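You operate a simulated robot arm through the tools that you are given. There is no shell and no other tool.

The job below is to be done with a simulated robot arm. You get a single attempt, and the scene is never put back.

Task
Clear the grey block out of the fan, then lock the guard.
Fine: the block goes into the scrap tub; the red switch stays off. Where these are worked on the way, their far stop is far enough and under half their travel is too little: fan guard.

The check looks at the end state, three seconds after you hand in, the way a careful person would. Anything else that was tipped, shoved, dropped, spilled or broken makes it a failure.

Robot
A 7-joint arm with a two-finger parallel gripper, fixed in place. Base frame: the origin is at the foot of the arm, x ahead of it, y to its left, z up. Units: m, degrees, N and s.
Its first joint turns from -166.0 to 166.0 degrees. Payload 4.4 kg.
Tool frame: the origin (TCP) lies between the finger pads and is the grasp point; the fingertips stand 0.023 m ahead of it; z points along the fingers, y is the line along which they close. Largest opening 0.094 m; finger width 0.038, thickness 0.01; the body of the gripper, 0.054 by 0.096 m, starts 0.039 m behind the TCP.
Orientation is told as [roll, pitch, yaw] about the base's x, y, z axes, in that order, counted from this pose: with the fingers straight down and closing along the base's y, the tool's x points along the base's -x, its y along +y and its z along -z.

Tools
- The arm moves only by the tool jog_arm. Its argument "rows" is a list of rows, each a list of 3 entries, a list of its own where there are three numbers: the shift along the base's x, y, z in m, then the turn, a rotation vector about the base's x, y, z in degrees, then the opening, from 0 (shut) to 1 (fully open). In form: [[[x, y, z], [rx, ry, rz], gripper], ...]. A call has 1 to 20 rows; each row shifts and turns the commanded pose from where the row before left it. A row lasts 0.2 s, in which the tool goes at most 0.05 m and 8.6 degrees; a call with a longer step from one row to the next is refused whole, and so is a gripper value outside its range. A pose out of reach is approached as far as the arm can. The call stops where the force on the tool passes 90 N (or 10 N more than at its start, if that is more) or the arm is blocked; 0.2 s more then pass. The fingers move at their own pace (about 0.072 m/s each) and stop on an object; they squeeze with about 36 N. The grip force told is the motor's: it shows also when the fingers shut on nothing. Time passes only in rows, and 0.2 s behind the last, so rows that do not move let the fingers close. The reply holds the time, the measured pose of the TCP, the force on the tool along the base axes, the opening and the grip force, in the units named above and with some noise, with the torque about the TCP (base axes, N m) and any sound that the robot's microphone picked up.
- Cameras (640 x 400 px; columns grow to the right, rows downward): "scene" is fixed at [0.2206, 0.5009, 1.6856]; the picture's right is [-0.06, -1.00, 0.00], its down [-0.66, 0.04, -0.75] and it looks along [0.75, -0.04, -0.66] (base axes); focal length 279 px, centre (320, 200). "wrist" rides on the gripper at [0.086, 0.016, -0.075] in the tool frame; the picture's right is [-0.18, 0.98, 0.00], its down [-0.58, -0.11, -0.81] and it looks along [-0.79, -0.15, 0.59] (tool axes); focal length 243 px, centre (320, 200). There is no depth. A picture from a camera that has moved, and an enlarged one, comes with that camera's place and axes in the base frame and with its lens.
- get_image(camera): a new picture of that camera. It takes no simulated time.
- enlarge(camera, box): a new picture of the part [left, top, right, bottom] of that camera's present view, enlarged. It takes no simulated time.
- hand_in(): hands the job in; it is judged then, once.

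Nothing tells you positions but the pictures and the camera data. Unless the task says otherwise, let go and move clear before handing in.

The tools are called after "Request:" as name(argument=value, ...) on one line, values as JSON. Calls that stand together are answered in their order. jog_arm: Moves the arm, as the interface text tells. Its arguments: {"type":"object","properties":{"rows":{"type":"array"}},"required":["rows"]} The other tools are called the same way: get_image (camera) takes a picture; enlarge (camera, box) takes an enlarged picture of a part of a camera's view; hand_in () hands the job in.

At the start:

```text
time_s: 0.0
ee_pos: [0.7125, 0.29, 1.4542]
tool_rot: [0.0, 0.0, 0.1]
contact_force: [0.0, -0.1, 0.6]
torque: [-0.02, 0.0, -0.01]
finger_gap: 0.0939
gripper_force: 0.1
```

scene: 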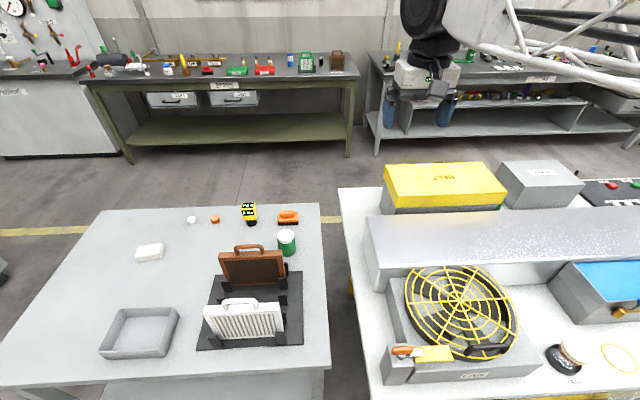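
wrist: 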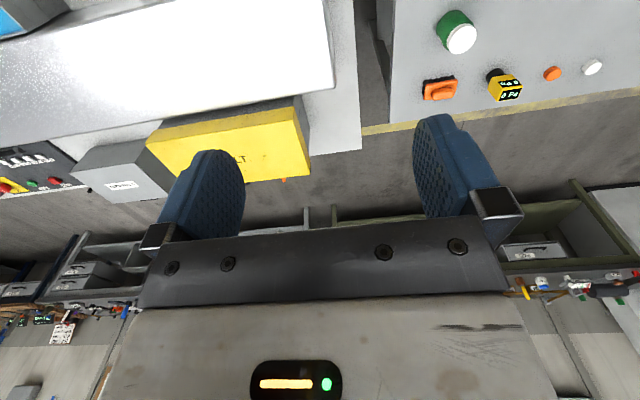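

I see a left bench with a grey tray and other items, and a right bench with a fan under a yellow wire guard. I will enlarge the pictures to find the block, guard lock, scrap tub and red switch.

Request:
enlarge(camera="scene", box=[370, 240, 560, 390])

Request:
enlarge(camera="scene", box=[480, 240, 640, 400])

Request:
enlarge(camera="scene", box=[340, 140, 640, 280])

Request:
enlarge(camera="scene", box=[60, 190, 340, 380])

```text
2.67 times, centred on (465, 315) of scene
camera zoom: at [0.2206, 0.5009, 1.6856], right [-0.06, -1.0, 0.0], down [-0.66, 0.04, -0.75], along [0.75, -0.04, -0.66], focal length 744 px, centre (-67, -107)
```

zoom: 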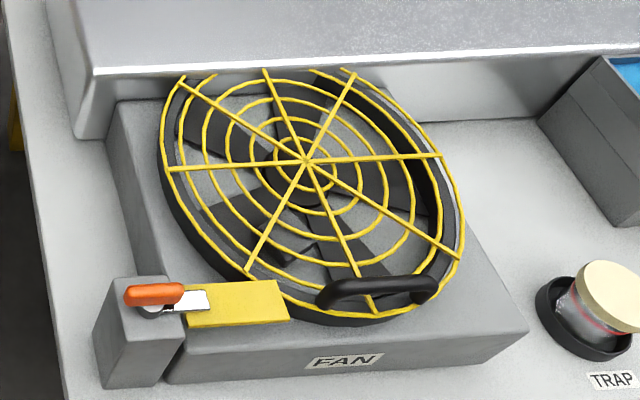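

```text
2.50 times, centred on (560, 320) of scene
camera zoom: at [0.2206, 0.5009, 1.6856], right [-0.06, -1.0, 0.0], down [-0.66, 0.04, -0.75], along [0.75, -0.04, -0.66], focal length 698 px, centre (-280, -100)
```

zoom: 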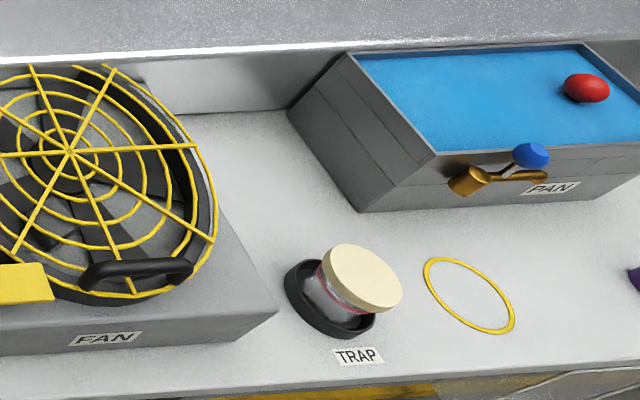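

```text
2.13 times, centred on (490, 210) of scene
camera zoom: at [0.2206, 0.5009, 1.6856], right [-0.06, -1.0, 0.0], down [-0.66, 0.04, -0.75], along [0.75, -0.04, -0.66], focal length 595 px, centre (-43, 179)
```

zoom: 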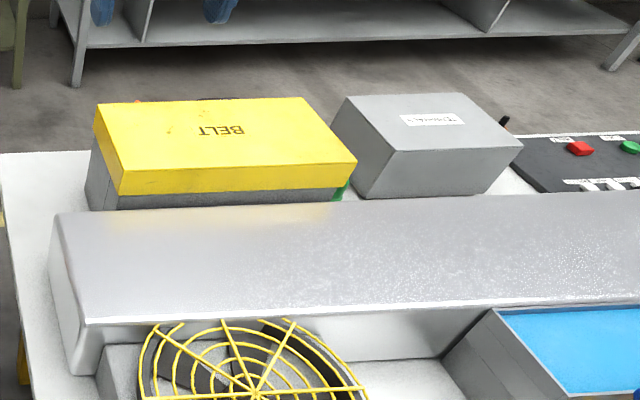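

```text
2.11 times, centred on (200, 285) of scene
camera zoom: at [0.2206, 0.5009, 1.6856], right [-0.06, -1.0, 0.0], down [-0.66, 0.04, -0.75], along [0.75, -0.04, -0.66], focal length 588 px, centre (573, 21)
```

zoom: 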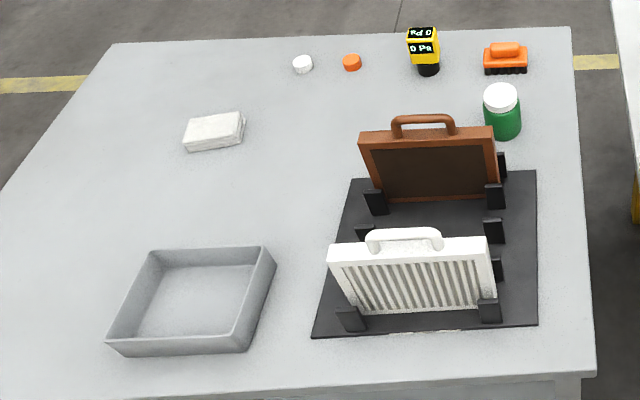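

The lid of the green jar triangulates to about (0.90, 0.58, 0.92), so the bench tops are near z 0.85. I don't see anything labelled as the scrap tub yet, so I'll turn the wrist camera to look to the right side first.

Request:
jog_arm(rows=[[[0, 0, 0], [0, 0, -8.5], 1], [[0, 0, 0], [0, 0, -8.5], 1], [[0, 0, 0], [0, 0, -8.5], 1], [[0, 0, 0], [0, 0, -8.5], 1], [[0, 0, 0], [0, 0, -8.5], 1], [[0, 0, 0], [0, 0, -8.5], 1], [[0, 0, 0], [0, 0, -8.5], 1], [[0, 0, 0], [0, 0, -8.5], 1]])

Request:
get_image(camera="wrist")

Request:
get_image(camera="scene")

```text
time_s: 1.8
ee_pos: [0.7126, 0.2898, 1.4532]
tool_rot: [0.0, 0.0, -68.1]
contact_force: [-1.0, -1.1, 0.4]
torque: [0.03, -0.01, 0.01]
finger_gap: 0.0941
gripper_force: 0.1
```

```text
taken
camera wrist: at [0.6955, 0.3756, 1.5288], right [0.98, 0.2, 0.0], down [0.12, -0.58, 0.81], along [0.16, -0.79, -0.59], focal length 243 px, centre (320, 200)
```

wrist: 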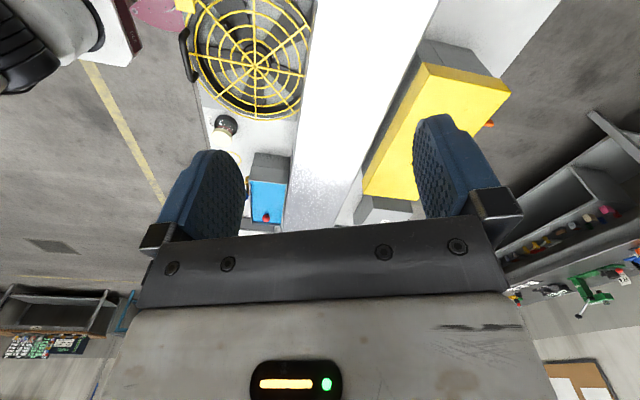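

```text
taken
```

scene: 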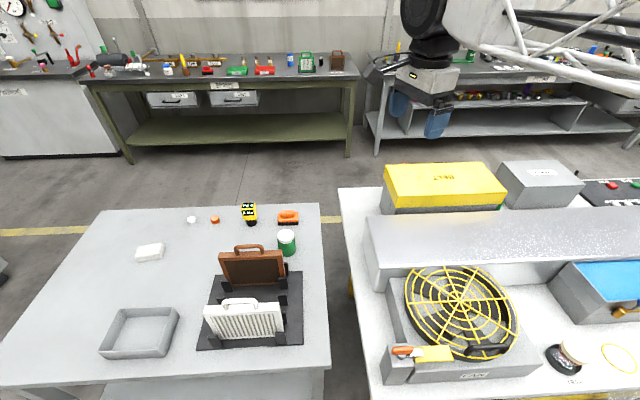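

I now see the fan from the other side, with something maroon near the handle side toward the arm's base. I'll keep turning to look back toward the base.

Request:
jog_arm(rows=[[[0, 0, 0], [0, 0, -8.5], 1], [[0, 0, 0], [0, 0, -8.5], 1], [[0, 0, 0], [0, 0, -8.5], 1], [[0, 0, 0], [0, 0, -8.5], 1], [[0, 0, 0], [0, 0, -8.5], 1], [[0, 0, 0], [0, 0, -8.5], 1], [[0, 0, 0], [0, 0, -8.5], 1]])

Request:
get_image(camera="wrist")

```text
time_s: 3.4
ee_pos: [0.7125, 0.2894, 1.4542]
tool_rot: [0.0, 0.0, -127.7]
contact_force: [0.4, 0.1, 0.2]
torque: [0.01, 0.0, 0.04]
finger_gap: 0.0941
gripper_force: 0.0
```

```text
taken
camera wrist: at [0.7777, 0.3481, 1.5286], right [0.67, -0.75, 0.0], down [-0.44, -0.39, 0.81], along [-0.6, -0.54, -0.59], focal length 243 px, centre (320, 200)
```

wrist: 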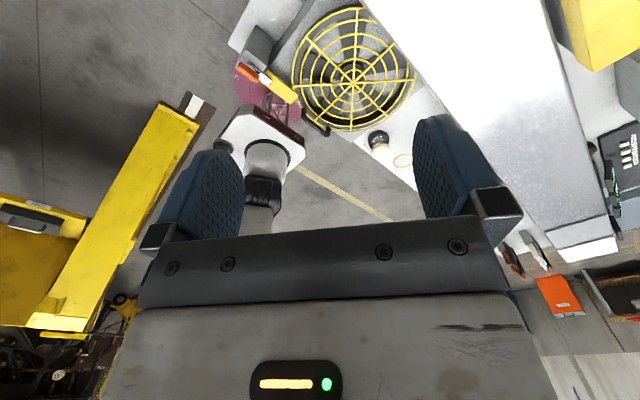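

Request:
enlarge(camera="wrist", box=[200, 0, 440, 150])

Request:
enlarge(camera="wrist", box=[480, 60, 640, 280])

```text
2.67 times, centred on (320, 75) of wrist
camera zoom: at [0.7777, 0.3481, 1.5286], right [0.67, -0.75, 0.0], down [-0.44, -0.39, 0.81], along [-0.6, -0.54, -0.59], focal length 647 px, centre (320, 533)
```

zoom: 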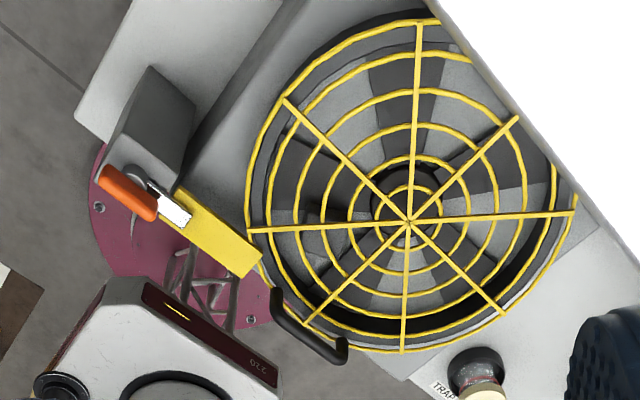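

```text
1.82 times, centred on (560, 170) of wrist
camera zoom: at [0.7777, 0.3481, 1.5286], right [0.67, -0.75, 0.0], down [-0.44, -0.39, 0.81], along [-0.6, -0.54, -0.59], focal length 441 px, centre (-116, 254)
```

zoom: 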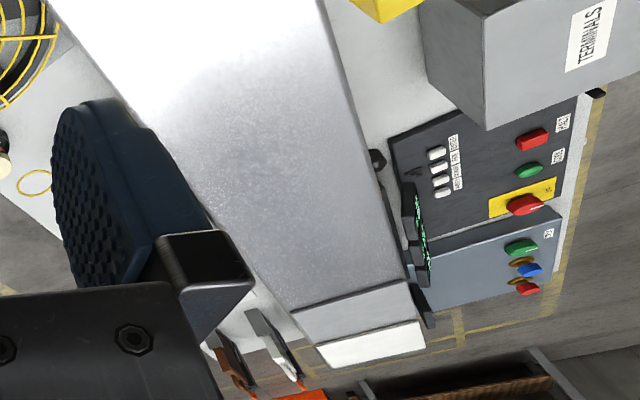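

The maroon plate is the arm's own base, and the control panel with red and green buttons is far off to the right. I'll swing back to look at the left side for a scrap tub.

Request:
jog_arm(rows=[[[0, 0, 0], [0, 0, 8.5], 1], [[0, 0, 0], [0, 0, 8.5], 1], [[0, 0, 0], [0, 0, 8.5], 1], [[0, 0, 0], [0, 0, 8.5], 1], [[0, 0, 0], [0, 0, 8.5], 1], [[0, 0, 0], [0, 0, 8.5], 1], [[0, 0, 0], [0, 0, 8.5], 1], [[0, 0, 0], [0, 0, 8.5], 1], [[0, 0, 0], [0, 0, 8.5], 1], [[0, 0, 0], [0, 0, 8.5], 1], [[0, 0, 0], [0, 0, 8.5], 1], [[0, 0, 0], [0, 0, 8.5], 1], [[0, 0, 0], [0, 0, 8.5], 1], [[0, 0, 0], [0, 0, 8.5], 1], [[0, 0, 0], [0, 0, 8.5], 1], [[0, 0, 0], [0, 0, 8.5], 1], [[0, 0, 0], [0, 0, 8.5], 1], [[0, 0, 0], [0, 0, 8.5], 1], [[0, 0, 0], [0, 0, 8.5], 1], [[0, 0, 0], [0, 0, 8.5], 1]])

Request:
get_image(camera="wrist")

Request:
jog_arm(rows=[[[0, 0, 0], [0, 0, 8.5], 1], [[0, 0, 0], [0, 0, 8.5], 1], [[0, 0, 0], [0, 0, 8.5], 1], [[0, 0, 0], [0, 0, 8.5], 1], [[0, 0, 0], [0, 0, 8.5], 1], [[0, 0, 0], [0, 0, 8.5], 1], [[0, 0, 0], [0, 0, 8.5], 1], [[0, 0, 0], [0, 0, 8.5], 1], [[0, 0, 0], [0, 0, 8.5], 1]])

Request:
get_image(camera="wrist")

```text
time_s: 7.6
ee_pos: [0.7142, 0.2903, 1.4549]
tool_rot: [0.0, 0.0, 42.5]
contact_force: [0.5, -0.6, 0.8]
torque: [-0.03, 0.04, -0.02]
finger_gap: 0.0941
gripper_force: 0.1
```

```text
taken
camera wrist: at [0.6379, 0.2427, 1.5286], right [-0.53, 0.85, 0.0], down [0.5, 0.31, 0.81], along [0.68, 0.43, -0.59], focal length 243 px, centre (320, 200)
```

wrist: 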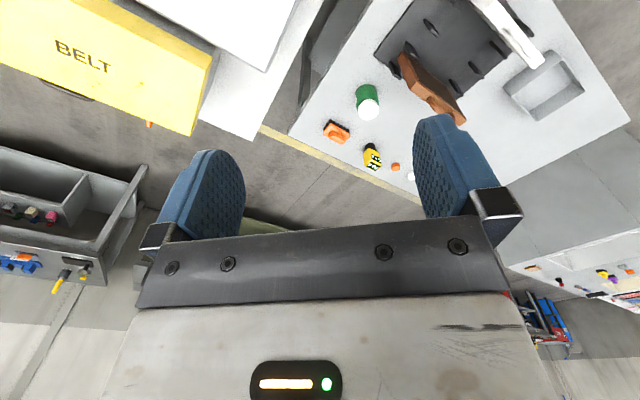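

```text
time_s: 9.6
ee_pos: [0.7119, 0.289, 1.4552]
tool_rot: [0.1, 0.0, 119.1]
contact_force: [-0.4, -0.2, 0.8]
torque: [-0.03, -0.02, -0.04]
finger_gap: 0.0939
gripper_force: 0.1
```

```text
taken
camera wrist: at [0.7403, 0.2057, 1.529], right [-0.95, -0.32, 0.0], down [-0.19, 0.56, 0.81], along [-0.26, 0.76, -0.59], focal length 243 px, centre (320, 200)
```

wrist: 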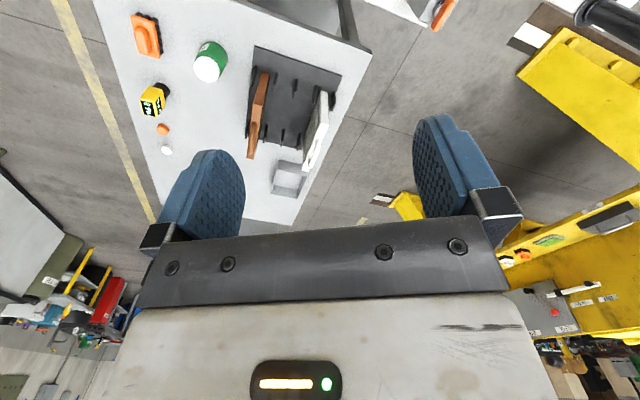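

The only open container so far is the grey tray on the left bench; the fan centre triangulates to (0.60, 0.08, 0.95), its handle to (0.467, 0.08, 0.97), and the orange latch to (0.47, 0.29, 0.975). I'll move to a vantage in front of the fan to look closely.

Request:
jog_arm(rows=[[[-0.026, -0.0136, -0.007], [0, 0, -8.5], 1], [[-0.026, -0.0136, -0.007], [0, 0, -8.5], 1], [[-0.026, -0.0136, -0.007], [0, 0, -8.5], 1], [[-0.026, -0.0136, -0.007], [0, 0, -8.5], 1], [[-0.026, -0.0136, -0.007], [0, 0, -8.5], 1], [[-0.026, -0.0136, -0.007], [0, 0, -8.5], 1], [[-0.026, -0.0136, -0.007], [0, 0, -8.5], 1], [[-0.026, -0.0136, -0.007], [0, 0, -8.5], 1], [[-0.026, -0.0136, -0.007], [0, 0, -8.5], 1], [[-0.026, -0.0136, -0.007], [0, 0, -8.5], 1], [[-0.026, -0.0136, -0.007], [0, 0, -8.5], 1], [[-0.026, -0.0136, -0.007], [0, 0, -8.5], 1], [[-0.026, -0.0136, -0.007], [0, 0, -8.5], 1], [[-0.026, -0.0136, -0.007], [0, 0, -8.5], 1]])

Request:
get_image(camera="wrist")

Request:
get_image(camera="scene")

```text
time_s: 12.6
ee_pos: [0.3474, 0.0986, 1.3573]
tool_rot: [0.0, 0.0, -0.1]
contact_force: [0.0, 0.6, -1.0]
torque: [-0.02, -0.05, -0.02]
finger_gap: 0.094
gripper_force: 0.1
```

```text
taken
camera wrist: at [0.2614, 0.1147, 1.4314], right [0.19, 0.98, 0.0], down [0.58, -0.11, 0.81], along [0.79, -0.15, -0.59], focal length 243 px, centre (320, 200)
```

wrist: 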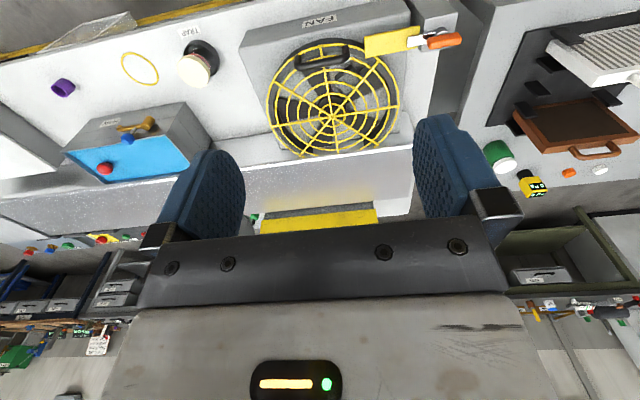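

```text
taken
```

scene: 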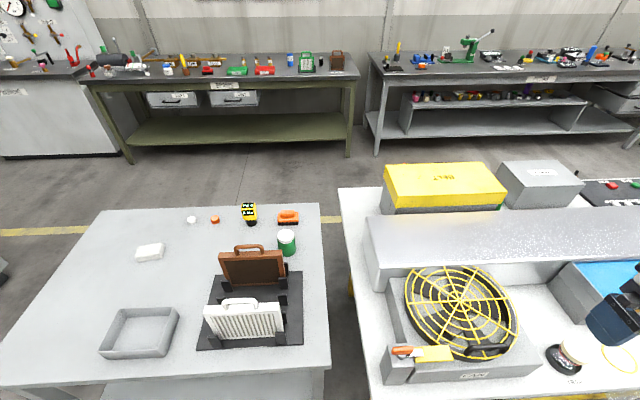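

Request:
enlarge(camera="wrist", box=[230, 0, 480, 170])

Request:
enlarge(camera="wrist", box=[0, 0, 240, 200])

Request:
enlarge(camera="scene", box=[80, 290, 200, 370])

```text
2.35 times, centred on (355, 85) of wrist
camera zoom: at [0.2614, 0.1147, 1.4314], right [0.19, 0.98, 0.0], down [0.58, -0.11, 0.81], along [0.79, -0.15, -0.59], focal length 571 px, centre (238, 471)
```

zoom: 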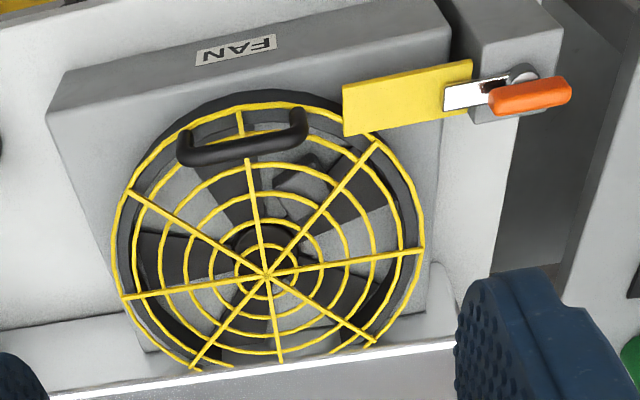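

```text
2.00 times, centred on (120, 100) of wrist
camera zoom: at [0.2614, 0.1147, 1.4314], right [0.19, 0.98, 0.0], down [0.58, -0.11, 0.81], along [0.79, -0.15, -0.59], focal length 485 px, centre (720, 400)
```

zoom: 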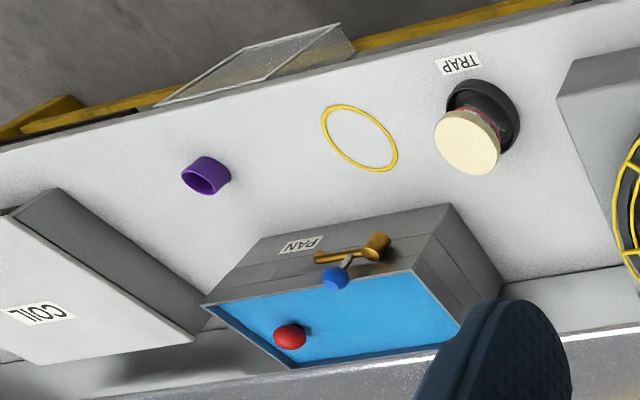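

```text
5.00 times, centred on (140, 330) of scene
camera zoom: at [0.2206, 0.5009, 1.6856], right [-0.06, -1.0, 0.0], down [-0.66, 0.04, -0.75], along [0.75, -0.04, -0.66], focal length 1396 px, centre (1220, -450)
```

zoom: 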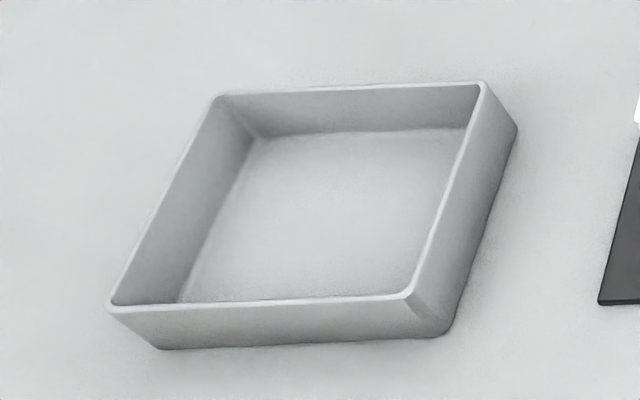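

The bench front edge has a clear bin-like object around (0.37, -0.44), and the fan seems to have a shape between blades under the guard near the handle. I'll enlarge on the fan, then turn to look at that clear bin.

Request:
enlarge(camera="wrist", box=[280, 30, 420, 130])

Request:
enlarge(camera="wrist", box=[360, 0, 480, 75])

Request:
jog_arm(rows=[[[0, 0, 0], [0, 0, -8.5], 1], [[0, 0, 0], [0, 0, -8.5], 1], [[0, 0, 0], [0, 0, -8.5], 1], [[0, 0, 0], [0, 0, -8.5], 1], [[0, 0, 0], [0, 0, -8.5], 1], [[0, 0, 0], [0, 0, -8.5], 1], [[0, 0, 0], [0, 0, -8.5], 1], [[0, 0, 0], [0, 0, -8.5], 1], [[0, 0, 0], [0, 0, -8.5], 1]])

Request:
get_image(camera="wrist")

```text
4.00 times, centred on (350, 80) of wrist
camera zoom: at [0.2614, 0.1147, 1.4314], right [0.19, 0.98, 0.0], down [0.58, -0.11, 0.81], along [0.79, -0.15, -0.59], focal length 970 px, centre (200, 680)
```

zoom: 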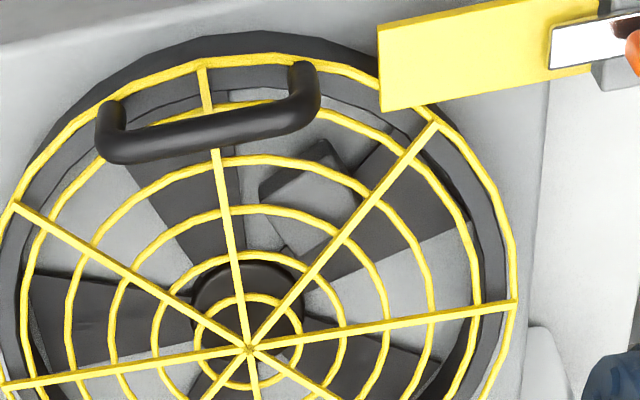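

```text
5.33 times, centred on (420, 38) of wrist
camera zoom: at [0.2614, 0.1147, 1.4314], right [0.19, 0.98, 0.0], down [0.58, -0.11, 0.81], along [0.79, -0.15, -0.59], focal length 1294 px, centre (-213, 1067)
```

zoom: 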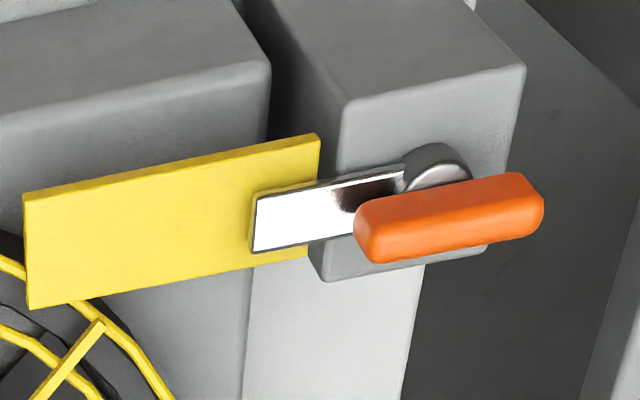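

```text
time_s: 14.6
ee_pos: [0.3483, 0.1005, 1.3574]
tool_rot: [0.0, 0.0, -76.6]
contact_force: [0.7, 0.1, 0.5]
torque: [0.03, -0.03, 0.03]
finger_gap: 0.0941
gripper_force: 0.0
```

```text
taken
camera wrist: at [0.3439, 0.187, 1.4307], right [1.0, 0.05, 0.0], down [0.03, -0.59, 0.81], along [0.04, -0.81, -0.59], focal length 243 px, centre (320, 200)
```

wrist: 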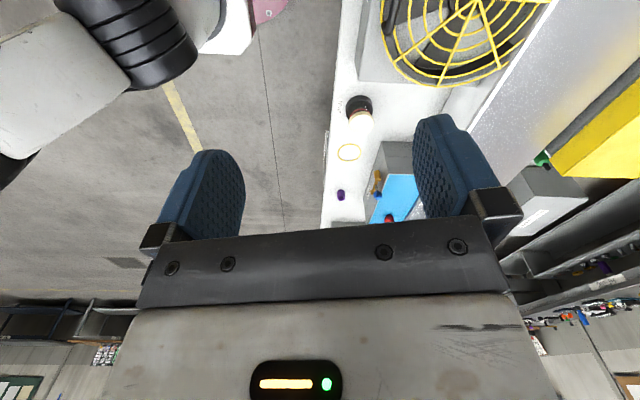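

The latch is a silver tongue pivoting on the post and overlapping the yellow tab, turned by the orange grip. I'll zoom in on the front edge of the bench for the clear bin.

Request:
enlarge(camera="wrist", box=[290, 80, 430, 240])

Request:
enlarge(camera="wrist", box=[220, 0, 420, 120])

```text
2.50 times, centred on (360, 160) of wrist
camera zoom: at [0.3439, 0.187, 1.4307], right [1.0, 0.05, 0.0], down [0.03, -0.59, 0.81], along [0.04, -0.81, -0.59], focal length 606 px, centre (220, 300)
```

zoom: 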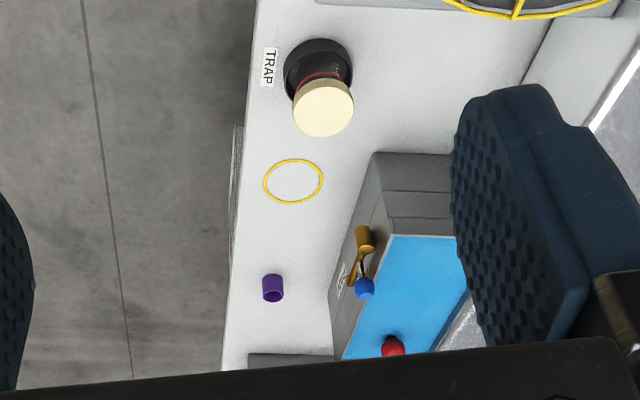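

```text
3.20 times, centred on (320, 60) of wrist
camera zoom: at [0.3439, 0.187, 1.4307], right [1.0, 0.05, 0.0], down [0.03, -0.59, 0.81], along [0.04, -0.81, -0.59], focal length 776 px, centre (320, 648)
```

zoom: 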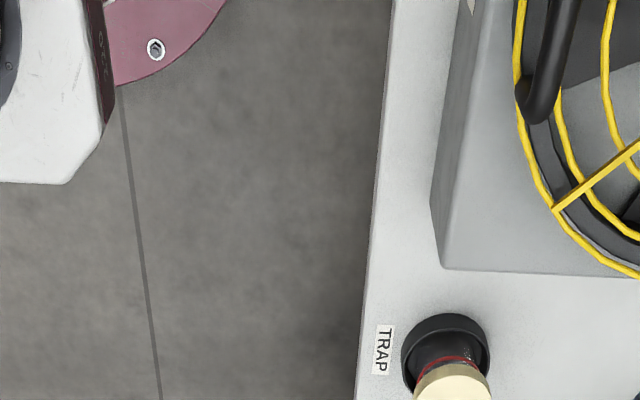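

That clear object is only a thin pane seen edge-on at the bench front. I'll move to the right to see the rest of the bench and whether another tub exists there.

Request:
jog_arm(rows=[[[0.01, -0.045, 0.008], [0, 0, 0], 1], [[0.01, -0.045, 0.008], [0, 0, 0], 1], [[0.01, -0.045, 0.008], [0, 0, 0], 1], [[0.01, -0.045, 0.008], [0, 0, 0], 1], [[0.01, -0.045, 0.008], [0, 0, 0], 1], [[0.01, -0.045, 0.008], [0, 0, 0], 1], [[0.01, -0.045, 0.008], [0, 0, 0], 1], [[0.01, -0.045, 0.008], [0, 0, 0], 1], [[0.01, -0.045, 0.008], [0, 0, 0], 1]])

Request:
get_image(camera="wrist")

Request:
get_image(camera="scene")

```text
time_s: 16.6
ee_pos: [0.4457, -0.3117, 1.4163]
tool_rot: [-0.9, 0.9, -76.5]
contact_force: [-0.4, 0.5, 1.0]
torque: [-0.03, 0.03, -0.01]
finger_gap: 0.0944
gripper_force: 0.1
```

```text
taken
camera wrist: at [0.4427, -0.2254, 1.4916], right [1.0, 0.05, -0.02], down [0.05, -0.6, 0.8], along [0.03, -0.8, -0.6], focal length 243 px, centre (320, 200)
```

wrist: 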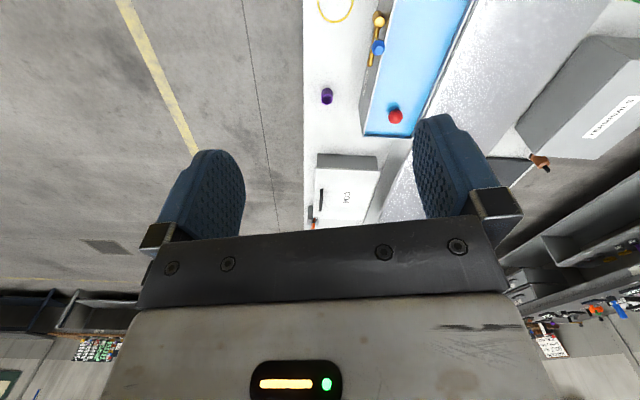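

```text
taken
```

scene: 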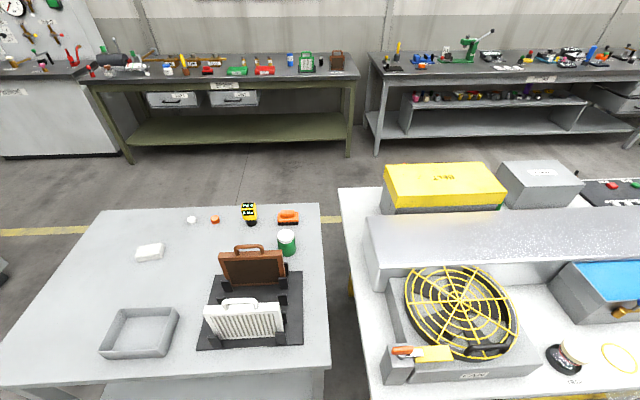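

No other tub shows up on the right end, just the purple cap, coil cover and control panel. I'll look behind the duct next, since it hides part of the bench from the scene camera.

Request:
jog_arm(rows=[[[0.012, 0.022, 0.01], [0, 0, 8.5], 1], [[0.012, 0.022, 0.01], [0, 0, 8.5], 1], [[0.012, 0.022, 0.01], [0, 0, 8.5], 1], [[0.012, 0.022, 0.01], [0, 0, 8.5], 1], [[0.012, 0.022, 0.01], [0, 0, 8.5], 1], [[0.012, 0.022, 0.01], [0, 0, 8.5], 1], [[0.012, 0.022, 0.01], [0, 0, 8.5], 1], [[0.012, 0.022, 0.01], [0, 0, 8.5], 1], [[0.012, 0.022, 0.01], [0, 0, 8.5], 1]])

Request:
get_image(camera="wrist")

```text
time_s: 18.6
ee_pos: [0.5458, -0.1055, 1.5178]
tool_rot: [0.1, 0.0, 0.2]
contact_force: [0.2, -0.2, 0.3]
torque: [0.04, -0.02, 0.0]
finger_gap: 0.0941
gripper_force: 0.1
```

```text
taken
camera wrist: at [0.4596, -0.0912, 1.5923], right [0.18, 0.98, 0.0], down [0.58, -0.11, 0.81], along [0.79, -0.15, -0.59], focal length 243 px, centre (320, 200)
```

wrist: 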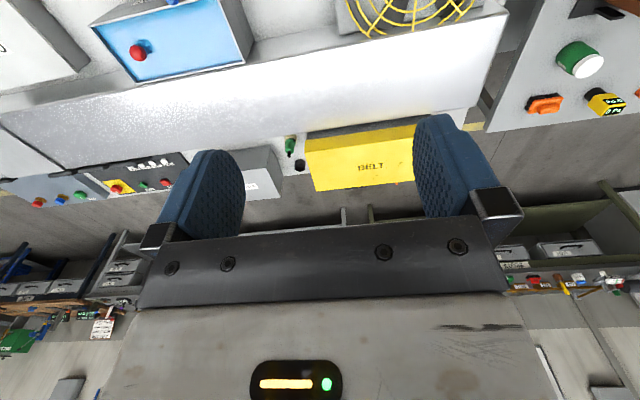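

Request:
enlarge(camera="wrist", box=[0, 120, 440, 240])

Request:
enlarge(camera="wrist", box=[480, 0, 640, 130])

Request:
enlarge(camera="wrist", box=[0, 130, 220, 240])

```text
1.45 times, centred on (220, 180) of wrist
camera zoom: at [0.4596, -0.0912, 1.5923], right [0.18, 0.98, 0.0], down [0.58, -0.11, 0.81], along [0.79, -0.15, -0.59], focal length 353 px, centre (466, 229)
```

zoom: 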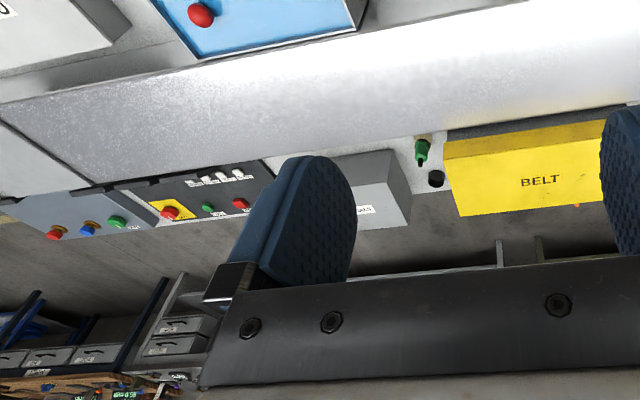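

```text
3.08 times, centred on (560, 65) of wrist
camera zoom: at [0.4596, -0.0912, 1.5923], right [0.18, 0.98, 0.0], down [0.58, -0.11, 0.81], along [0.79, -0.15, -0.59], focal length 746 px, centre (-418, 615)
```

zoom: 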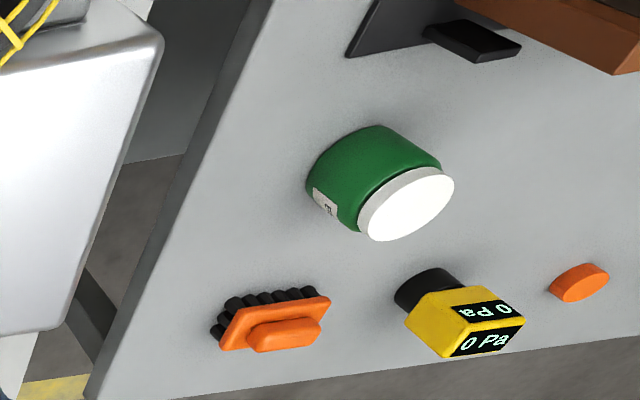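

```text
2.91 times, centred on (110, 185) of wrist
camera zoom: at [0.4596, -0.0912, 1.5923], right [0.18, 0.98, 0.0], down [0.58, -0.11, 0.81], along [0.79, -0.15, -0.59], focal length 706 px, centre (931, 244)
```

zoom: 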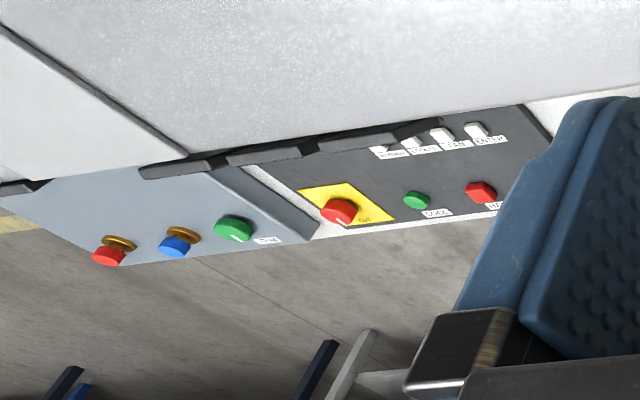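

The area behind the duct has only the belt box, terminals box and control panels (the red isolator on the yellow plate there is best left alone). I'll look more closely at the clear item on the bench front.

Request:
jog_arm(rows=[[[-0.025, -0.029, -0.025], [0, 0, 0], 1], [[-0.025, -0.029, -0.025], [0, 0, 0], 1], [[-0.025, -0.029, -0.025], [0, 0, 0], 1], [[-0.025, -0.029, -0.025], [0, 0, 0], 1], [[-0.025, -0.029, -0.025], [0, 0, 0], 1], [[-0.025, -0.029, -0.025], [0, 0, 0], 1], [[-0.025, -0.029, -0.025], [0, 0, 0], 1], [[-0.025, -0.029, -0.025], [0, 0, 0], 1], [[-0.025, -0.029, -0.025], [0, 0, 0], 1], [[-0.025, -0.029, -0.025], [0, 0, 0], 1], [[-0.025, -0.029, -0.025], [0, 0, 0], 1], [[-0.025, -0.029, -0.025], [0, 0, 0], 1]])

Request:
get_image(camera="wrist")

```text
time_s: 20.4
ee_pos: [0.4102, -0.2624, 1.3267]
tool_rot: [-0.1, -0.1, 11.0]
contact_force: [0.6, -0.7, -0.3]
torque: [-0.02, 0.01, 0.0]
finger_gap: 0.0937
gripper_force: 0.0
stopped in row 8: the arm was blocked; the commanded pose is now the measured one
```

```text
taken
camera wrist: at [0.3213, -0.2639, 1.4018], right [-0.01, 1.0, 0.0], down [0.59, 0.01, 0.81], along [0.81, 0.0, -0.59], focal length 243 px, centre (320, 200)
```

wrist: 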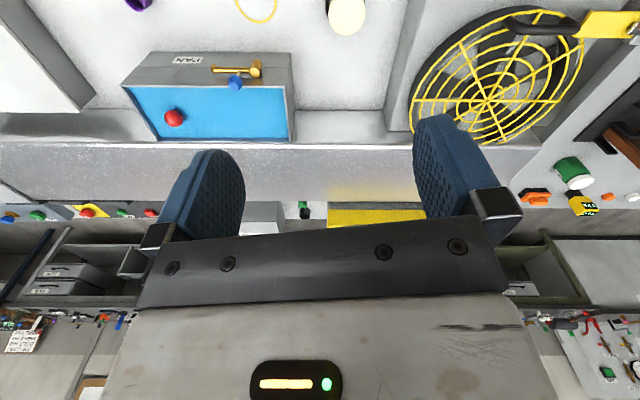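

The arm hit a joint limit there. I'll turn the wrist and back off a little to view the bench front edge from a different angle.

Request:
jog_arm(rows=[[[0, 0, 0], [0, 0, -8.5], 1], [[0, 0, 0], [0, 0, -8.5], 1], [[0, 0, 0], [0, 0, -8.5], 1], [[-0.02, 0.03, -0.01], [0, 0, -8.5], 1], [[-0.02, 0.03, -0.01], [0, 0, -8.5], 1], [[-0.02, 0.03, -0.01], [0, 0, 0], 1], [[-0.02, 0.03, -0.01], [0, 0, 0], 1], [[-0.02, 0.03, -0.01], [0, 0, 0], 1]])

Request:
get_image(camera="wrist")

```text
time_s: 22.2
ee_pos: [0.3055, -0.1158, 1.2798]
tool_rot: [-0.2, -0.2, -32.0]
contact_force: [-0.2, 0.0, -0.2]
torque: [0.01, 0.02, 0.05]
finger_gap: 0.0938
gripper_force: 0.2
```

```text
taken
camera wrist: at [0.2402, -0.0571, 1.3531], right [0.68, 0.74, 0.0], down [0.43, -0.4, 0.81], along [0.59, -0.55, -0.59], focal length 243 px, centre (320, 200)
```

wrist: 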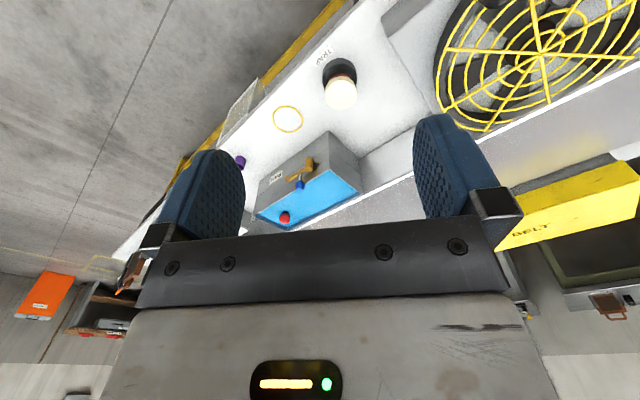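

Request:
enlarge(camera="wrist", box=[190, 40, 350, 160])

Request:
enlarge(camera="wrist", box=[420, 0, 640, 130])

```text
3.33 times, centred on (270, 100) of wrist
camera zoom: at [0.2402, -0.0571, 1.3531], right [0.68, 0.74, 0.0], down [0.43, -0.4, 0.81], along [0.59, -0.55, -0.59], focal length 809 px, centre (487, 533)
```

zoom: 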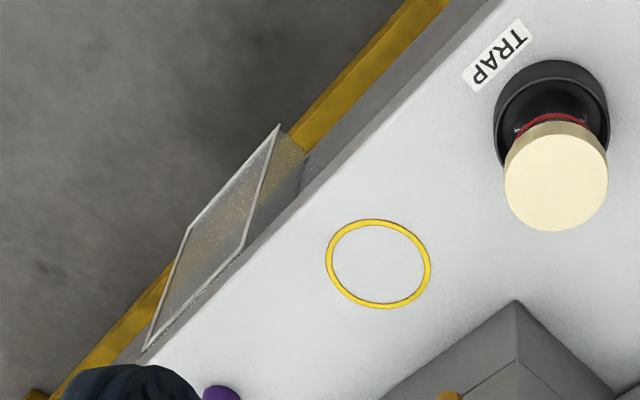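

```text
2.91 times, centred on (530, 65) of wrist
camera zoom: at [0.2402, -0.0571, 1.3531], right [0.68, 0.74, 0.0], down [0.43, -0.4, 0.81], along [0.59, -0.55, -0.59], focal length 706 px, centre (-291, 593)
```

zoom: 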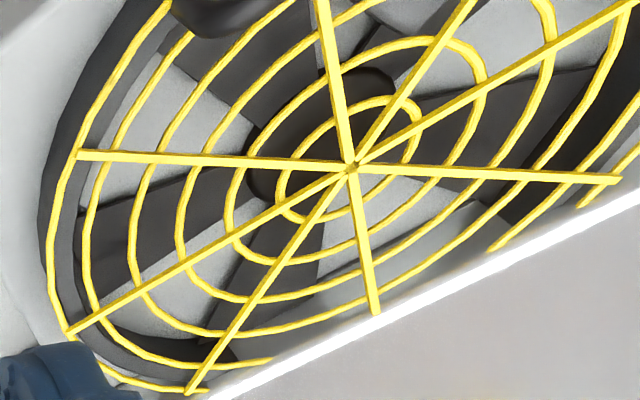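

The clear item is a thin vertical pocket on the bench front, not a tub, so the grey tray on the left bench is the tub candidate. I'll move left to look at it closely and locate it precisely.

Request:
jog_arm(rows=[[[0.006, 0.038, 0.006], [0, 0, 5], 1], [[0.006, 0.038, 0.006], [0, 0, 5], 1], [[0.006, 0.038, 0.006], [0, 0, 5], 1], [[0.006, 0.038, 0.006], [0, 0, 5], 1], [[0.006, 0.038, 0.006], [0, 0, 5], 1], [[0.006, 0.038, 0.006], [0, 0, 5], 1], [[0.006, 0.038, 0.006], [0, 0, 5], 1], [[0.006, 0.038, 0.006], [0, 0, 5], 1], [[0.006, 0.038, 0.006], [0, 0, 5], 1], [[0.006, 0.038, 0.006], [0, 0, 5], 1], [[0.006, 0.038, 0.006], [0, 0, 5], 1], [[0.006, 0.038, 0.006], [0, 0, 5], 1], [[0.006, 0.038, 0.006], [0, 0, 5], 1], [[0.006, 0.038, 0.006], [0, 0, 5], 1], [[0.006, 0.038, 0.006], [0, 0, 5], 1], [[0.006, 0.038, 0.006], [0, 0, 5], 1]])

Request:
get_image(camera="wrist")

```text
time_s: 25.6
ee_pos: [0.403, 0.493, 1.3761]
tool_rot: [-0.2, -0.4, 48.1]
contact_force: [-0.3, 0.0, 0.1]
torque: [-0.02, -0.03, -0.05]
finger_gap: 0.094
gripper_force: 0.1
```

```text
taken
camera wrist: at [0.3333, 0.4381, 1.4501], right [-0.61, 0.79, 0.0], down [0.47, 0.36, 0.81], along [0.64, 0.49, -0.59], focal length 243 px, centre (320, 200)
```

wrist: 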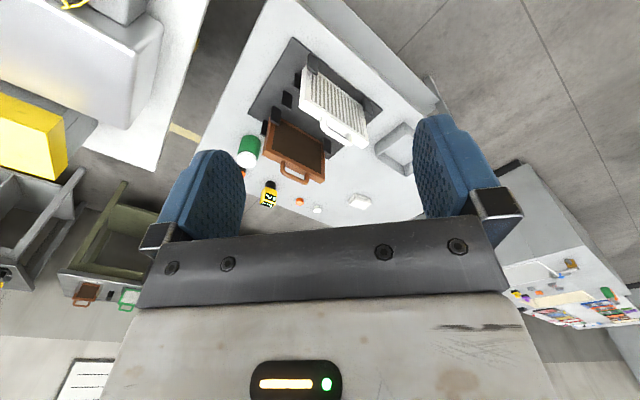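

Request:
enlarge(camera="wrist", box=[340, 50, 480, 190])

Request:
jog_arm(rows=[[[0, 0.02, 0], [0, 0, 5], 1], [[0, 0.02, 0], [0, 0, 5], 1], [[0, 0.02, 0], [0, 0, 5], 1], [[0, 0.02, 0], [0, 0, 5], 1], [[0, 0.02, 0], [0, 0, 5], 1]])

Request:
get_image(camera="wrist")

```text
2.86 times, centred on (410, 120) of wrist
camera zoom: at [0.3333, 0.4381, 1.4501], right [-0.61, 0.79, 0.0], down [0.47, 0.36, 0.81], along [0.64, 0.49, -0.59], focal length 693 px, centre (63, 429)
```

zoom: 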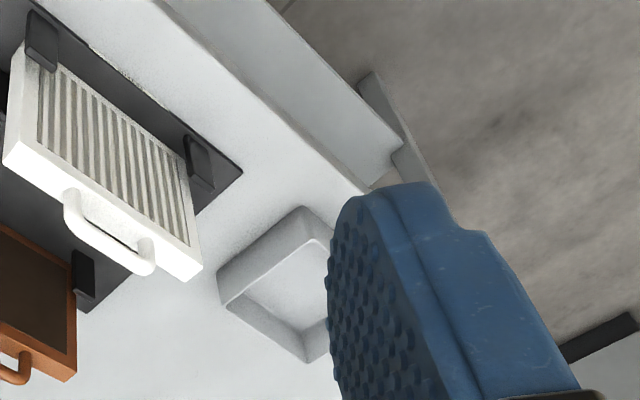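

```text
time_s: 26.8
ee_pos: [0.4011, 0.5907, 1.3742]
tool_rot: [-0.3, -0.3, 73.1]
contact_force: [-0.7, 0.8, 0.8]
torque: [-0.01, -0.02, -0.02]
finger_gap: 0.094
gripper_force: 0.0
```

```text
taken
camera wrist: at [0.3606, 0.5128, 1.4479], right [-0.89, 0.46, 0.0], down [0.27, 0.52, 0.81], along [0.38, 0.72, -0.59], focal length 243 px, centre (320, 200)
```

wrist: 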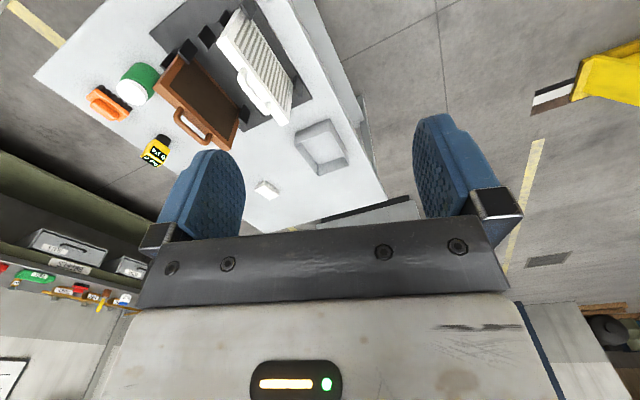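

Request:
enlarge(camera="wrist", box=[240, 80, 400, 220])

```text
2.86 times, centred on (320, 150) of wrist
camera zoom: at [0.3606, 0.5128, 1.4479], right [-0.89, 0.46, 0.0], down [0.27, 0.52, 0.81], along [0.38, 0.72, -0.59], focal length 693 px, centre (320, 343)
```

zoom: 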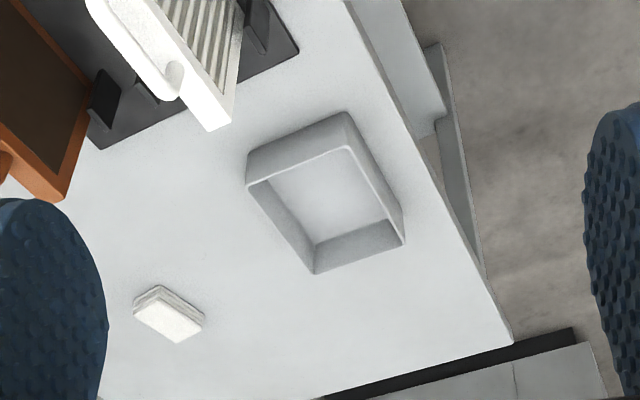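

The tray's rim is at x 0.55–0.67, y 0.93–1.08, z 0.873, which is about 1.1–1.17 m from the base axis, so a tool-down pose can't reach it. Before accepting it I'll look at the far right end of the bench for a nearer tub.

Request:
jog_arm(rows=[[[0.0025, -0.045, 0.004], [0, 0, -7], 1], [[0.0025, -0.045, 0.004], [0, 0, -7], 1], [[0.0025, -0.045, 0.004], [0, 0, -7], 1], [[0.0025, -0.045, 0.004], [0, 0, -7], 1], [[0.0025, -0.045, 0.004], [0, 0, -7], 1], [[0.0025, -0.045, 0.004], [0, 0, -7], 1], [[0.0025, -0.045, 0.004], [0, 0, -7], 1], [[0.0025, -0.045, 0.004], [0, 0, -7], 1], [[0.0025, -0.045, 0.004], [0, 0, -7], 1], [[0.0025, -0.045, 0.004], [0, 0, -7], 1], [[0.0025, -0.045, 0.004], [0, 0, -7], 1], [[0.0025, -0.045, 0.004], [0, 0, -7], 1], [[0.0025, -0.045, 0.004], [0, 0, -7], 1], [[0.0025, -0.045, 0.004], [0, 0, -7], 1], [[0.0025, -0.045, 0.004], [0, 0, -7], 1], [[0.0025, -0.045, 0.004], [0, 0, -7], 1], [[0.0025, -0.045, 0.004], [0, 0, -7], 1], [[0.0025, -0.045, 0.004], [0, 0, -7], 1], [[0.0025, -0.045, 0.004], [0, 0, -7], 1], [[0.0025, -0.045, 0.004], [0, 0, -7], 1]])

Request:
jog_arm(rows=[[[0.0025, -0.045, 0.004], [0, 0, -3], 1], [[0.0025, -0.045, 0.004], [0, 0, -3], 1], [[0.0025, -0.045, 0.004], [0, 0, -3], 1], [[0.0025, -0.045, 0.004], [0, 0, -3], 1], [[0.0025, -0.045, 0.004], [0, 0, -3], 1]])

Request:
get_image(camera="wrist")

```text
time_s: 31.0
ee_pos: [0.4551, -0.3108, 1.4531]
tool_rot: [-0.4, 0.1, -67.0]
contact_force: [-0.8, 0.2, -0.1]
torque: [0.01, -0.02, 0.01]
finger_gap: 0.0939
gripper_force: 0.1
```

```text
time_s: 32.2
ee_pos: [0.4643, -0.5347, 1.4734]
tool_rot: [-0.1, -0.2, -82.0]
contact_force: [0.2, 0.4, -0.5]
torque: [0.01, -0.05, 0.01]
finger_gap: 0.0942
gripper_force: 0.0
```

```text
taken
camera wrist: at [0.4686, -0.4472, 1.5473], right [1.0, -0.05, 0.0], down [-0.03, -0.59, 0.81], along [-0.04, -0.81, -0.59], focal length 243 px, centre (320, 200)
```

wrist: 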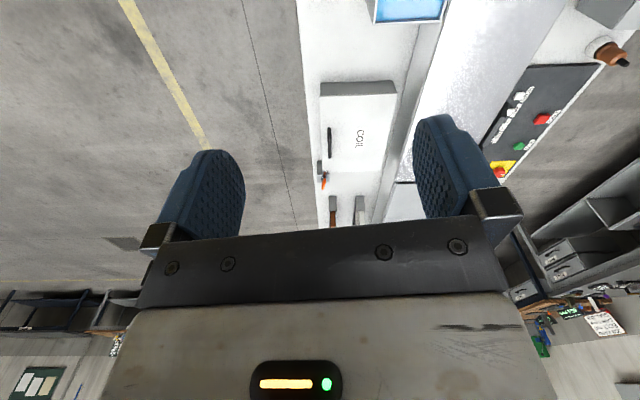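

Request:
enlarge(camera="wrist", box=[270, 60, 440, 240])

Request:
enlarge(camera="wrist", box=[430, 0, 640, 190])

```text
2.22 times, centred on (355, 150) of wrist
camera zoom: at [0.4686, -0.4472, 1.5473], right [1.0, -0.05, 0.0], down [-0.03, -0.59, 0.81], along [-0.04, -0.81, -0.59], focal length 539 px, centre (242, 311)
```

zoom: 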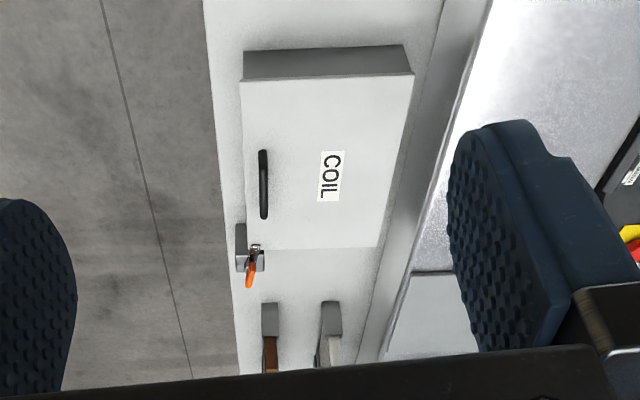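

```text
2.11 times, centred on (535, 95) of wrist
camera zoom: at [0.4686, -0.4472, 1.5473], right [1.0, -0.05, 0.0], down [-0.03, -0.59, 0.81], along [-0.04, -0.81, -0.59], focal length 511 px, centre (-133, 421)
```

zoom: 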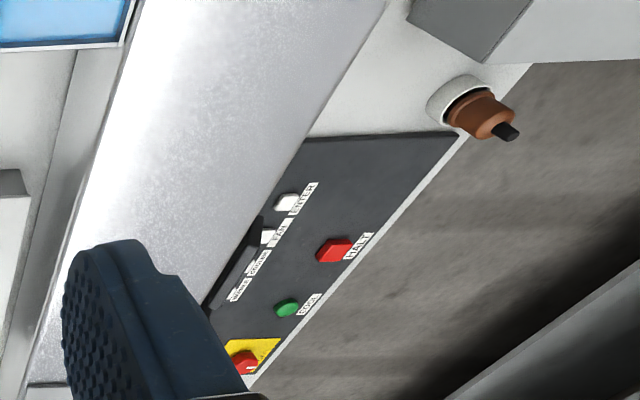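

No tub at the right end either, so the grey tray on the left bench is the only open container and must be the scrap tub. Next I'll view the fan and latch from close above, with the wrist tilted so its camera looks down.

Request:
jog_arm(rows=[[[-0.001, 0.0455, -0.01], [0, 0, 5.857], 1], [[-0.001, 0.0455, -0.01], [0, 0, 5.857], 1], [[-0.001, 0.0455, -0.01], [0, 0, 5.857], 1], [[-0.001, 0.0455, -0.01], [0, 0, 5.857], 1], [[-0.001, 0.0455, -0.01], [0, 0, 5.857], 1], [[-0.001, 0.0455, -0.01], [0, 0, 5.857], 1], [[-0.001, 0.0455, -0.01], [0, 0, 5.857], 1], [[-0.001, 0.0455, -0.01], [0, 0, 5.857], 1], [[-0.001, 0.0455, -0.01], [0, 0, 5.857], 1], [[-0.001, 0.0455, -0.01], [0, 0, 5.857], 1], [[-0.001, 0.0455, -0.01], [0, 0, 5.857], 1], [[-0.001, 0.0455, -0.01], [0, 0, 5.857], 1], [[-0.001, 0.0455, -0.01], [0, 0, 5.857], 1], [[-0.001, 0.0455, -0.01], [0, 0, 5.857], 1], [[0, 0, -0.02], [0, 7.5, 0], 1], [[0, 0, -0.02], [0, 7.5, 0], 1], [[0, 0, -0.02], [0, 7.5, 0], 1], [[0, 0, -0.02], [0, 7.5, 0], 1]])

Request:
get_image(camera="wrist")

```text
time_s: 36.0
ee_pos: [0.4508, 0.1044, 1.2543]
tool_rot: [-0.2, 29.9, 0.1]
contact_force: [0.0, 0.0, 0.5]
torque: [0.03, -0.01, -0.02]
finger_gap: 0.0939
gripper_force: 0.0
```

```text
taken
camera wrist: at [0.413, 0.1203, 1.3616], right [0.16, 0.98, -0.09], down [0.91, -0.11, 0.41], along [0.39, -0.15, -0.91], focal length 243 px, centre (320, 200)
```

wrist: 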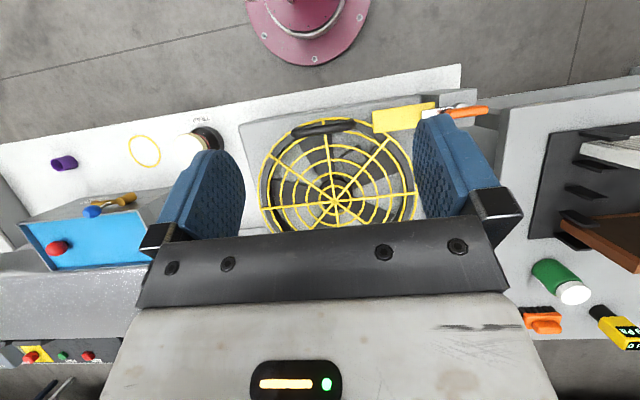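

Request:
enlarge(camera="wrist", box=[240, 90, 440, 240])

Request:
enlarge(camera="wrist", box=[360, 70, 520, 170])

Request:
get_image(camera="scene")

```text
2.67 times, centred on (340, 165) of wrist
camera zoom: at [0.413, 0.1203, 1.3616], right [0.16, 0.98, -0.09], down [0.91, -0.11, 0.41], along [0.39, -0.15, -0.91], focal length 647 px, centre (267, 293)
```

zoom: 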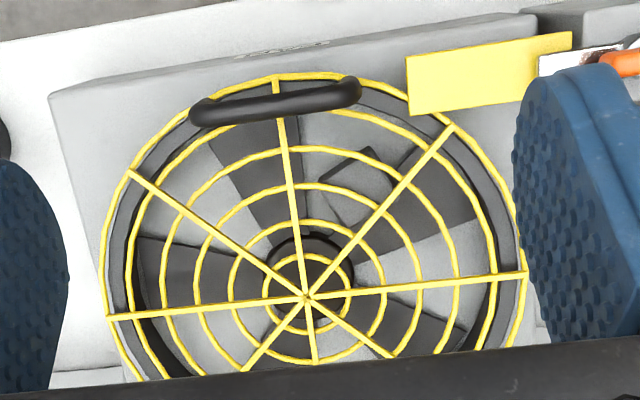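

```text
4.00 times, centred on (440, 120) of wrist
camera zoom: at [0.413, 0.1203, 1.3616], right [0.16, 0.98, -0.09], down [0.91, -0.11, 0.41], along [0.39, -0.15, -0.91], focal length 970 px, centre (-160, 520)
```

zoom: 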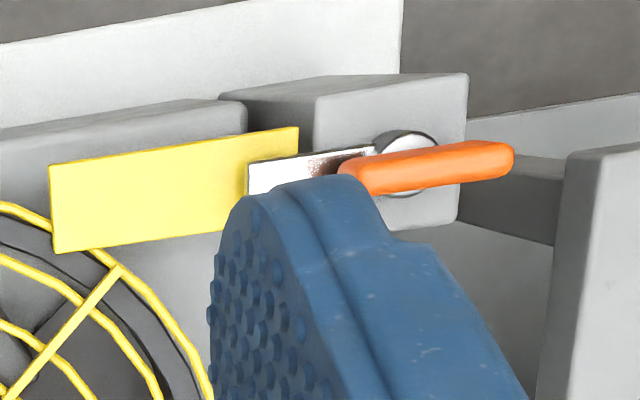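

```text
taken
```

scene: 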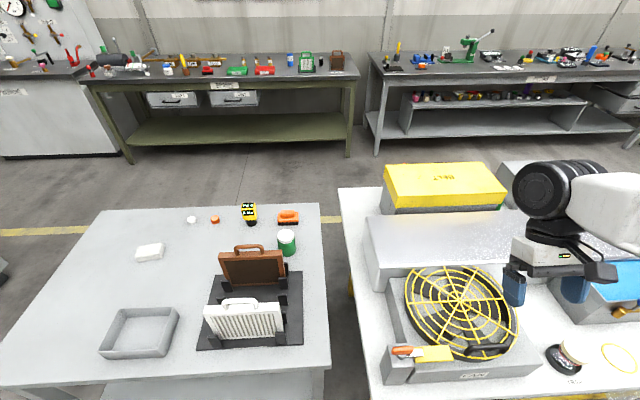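

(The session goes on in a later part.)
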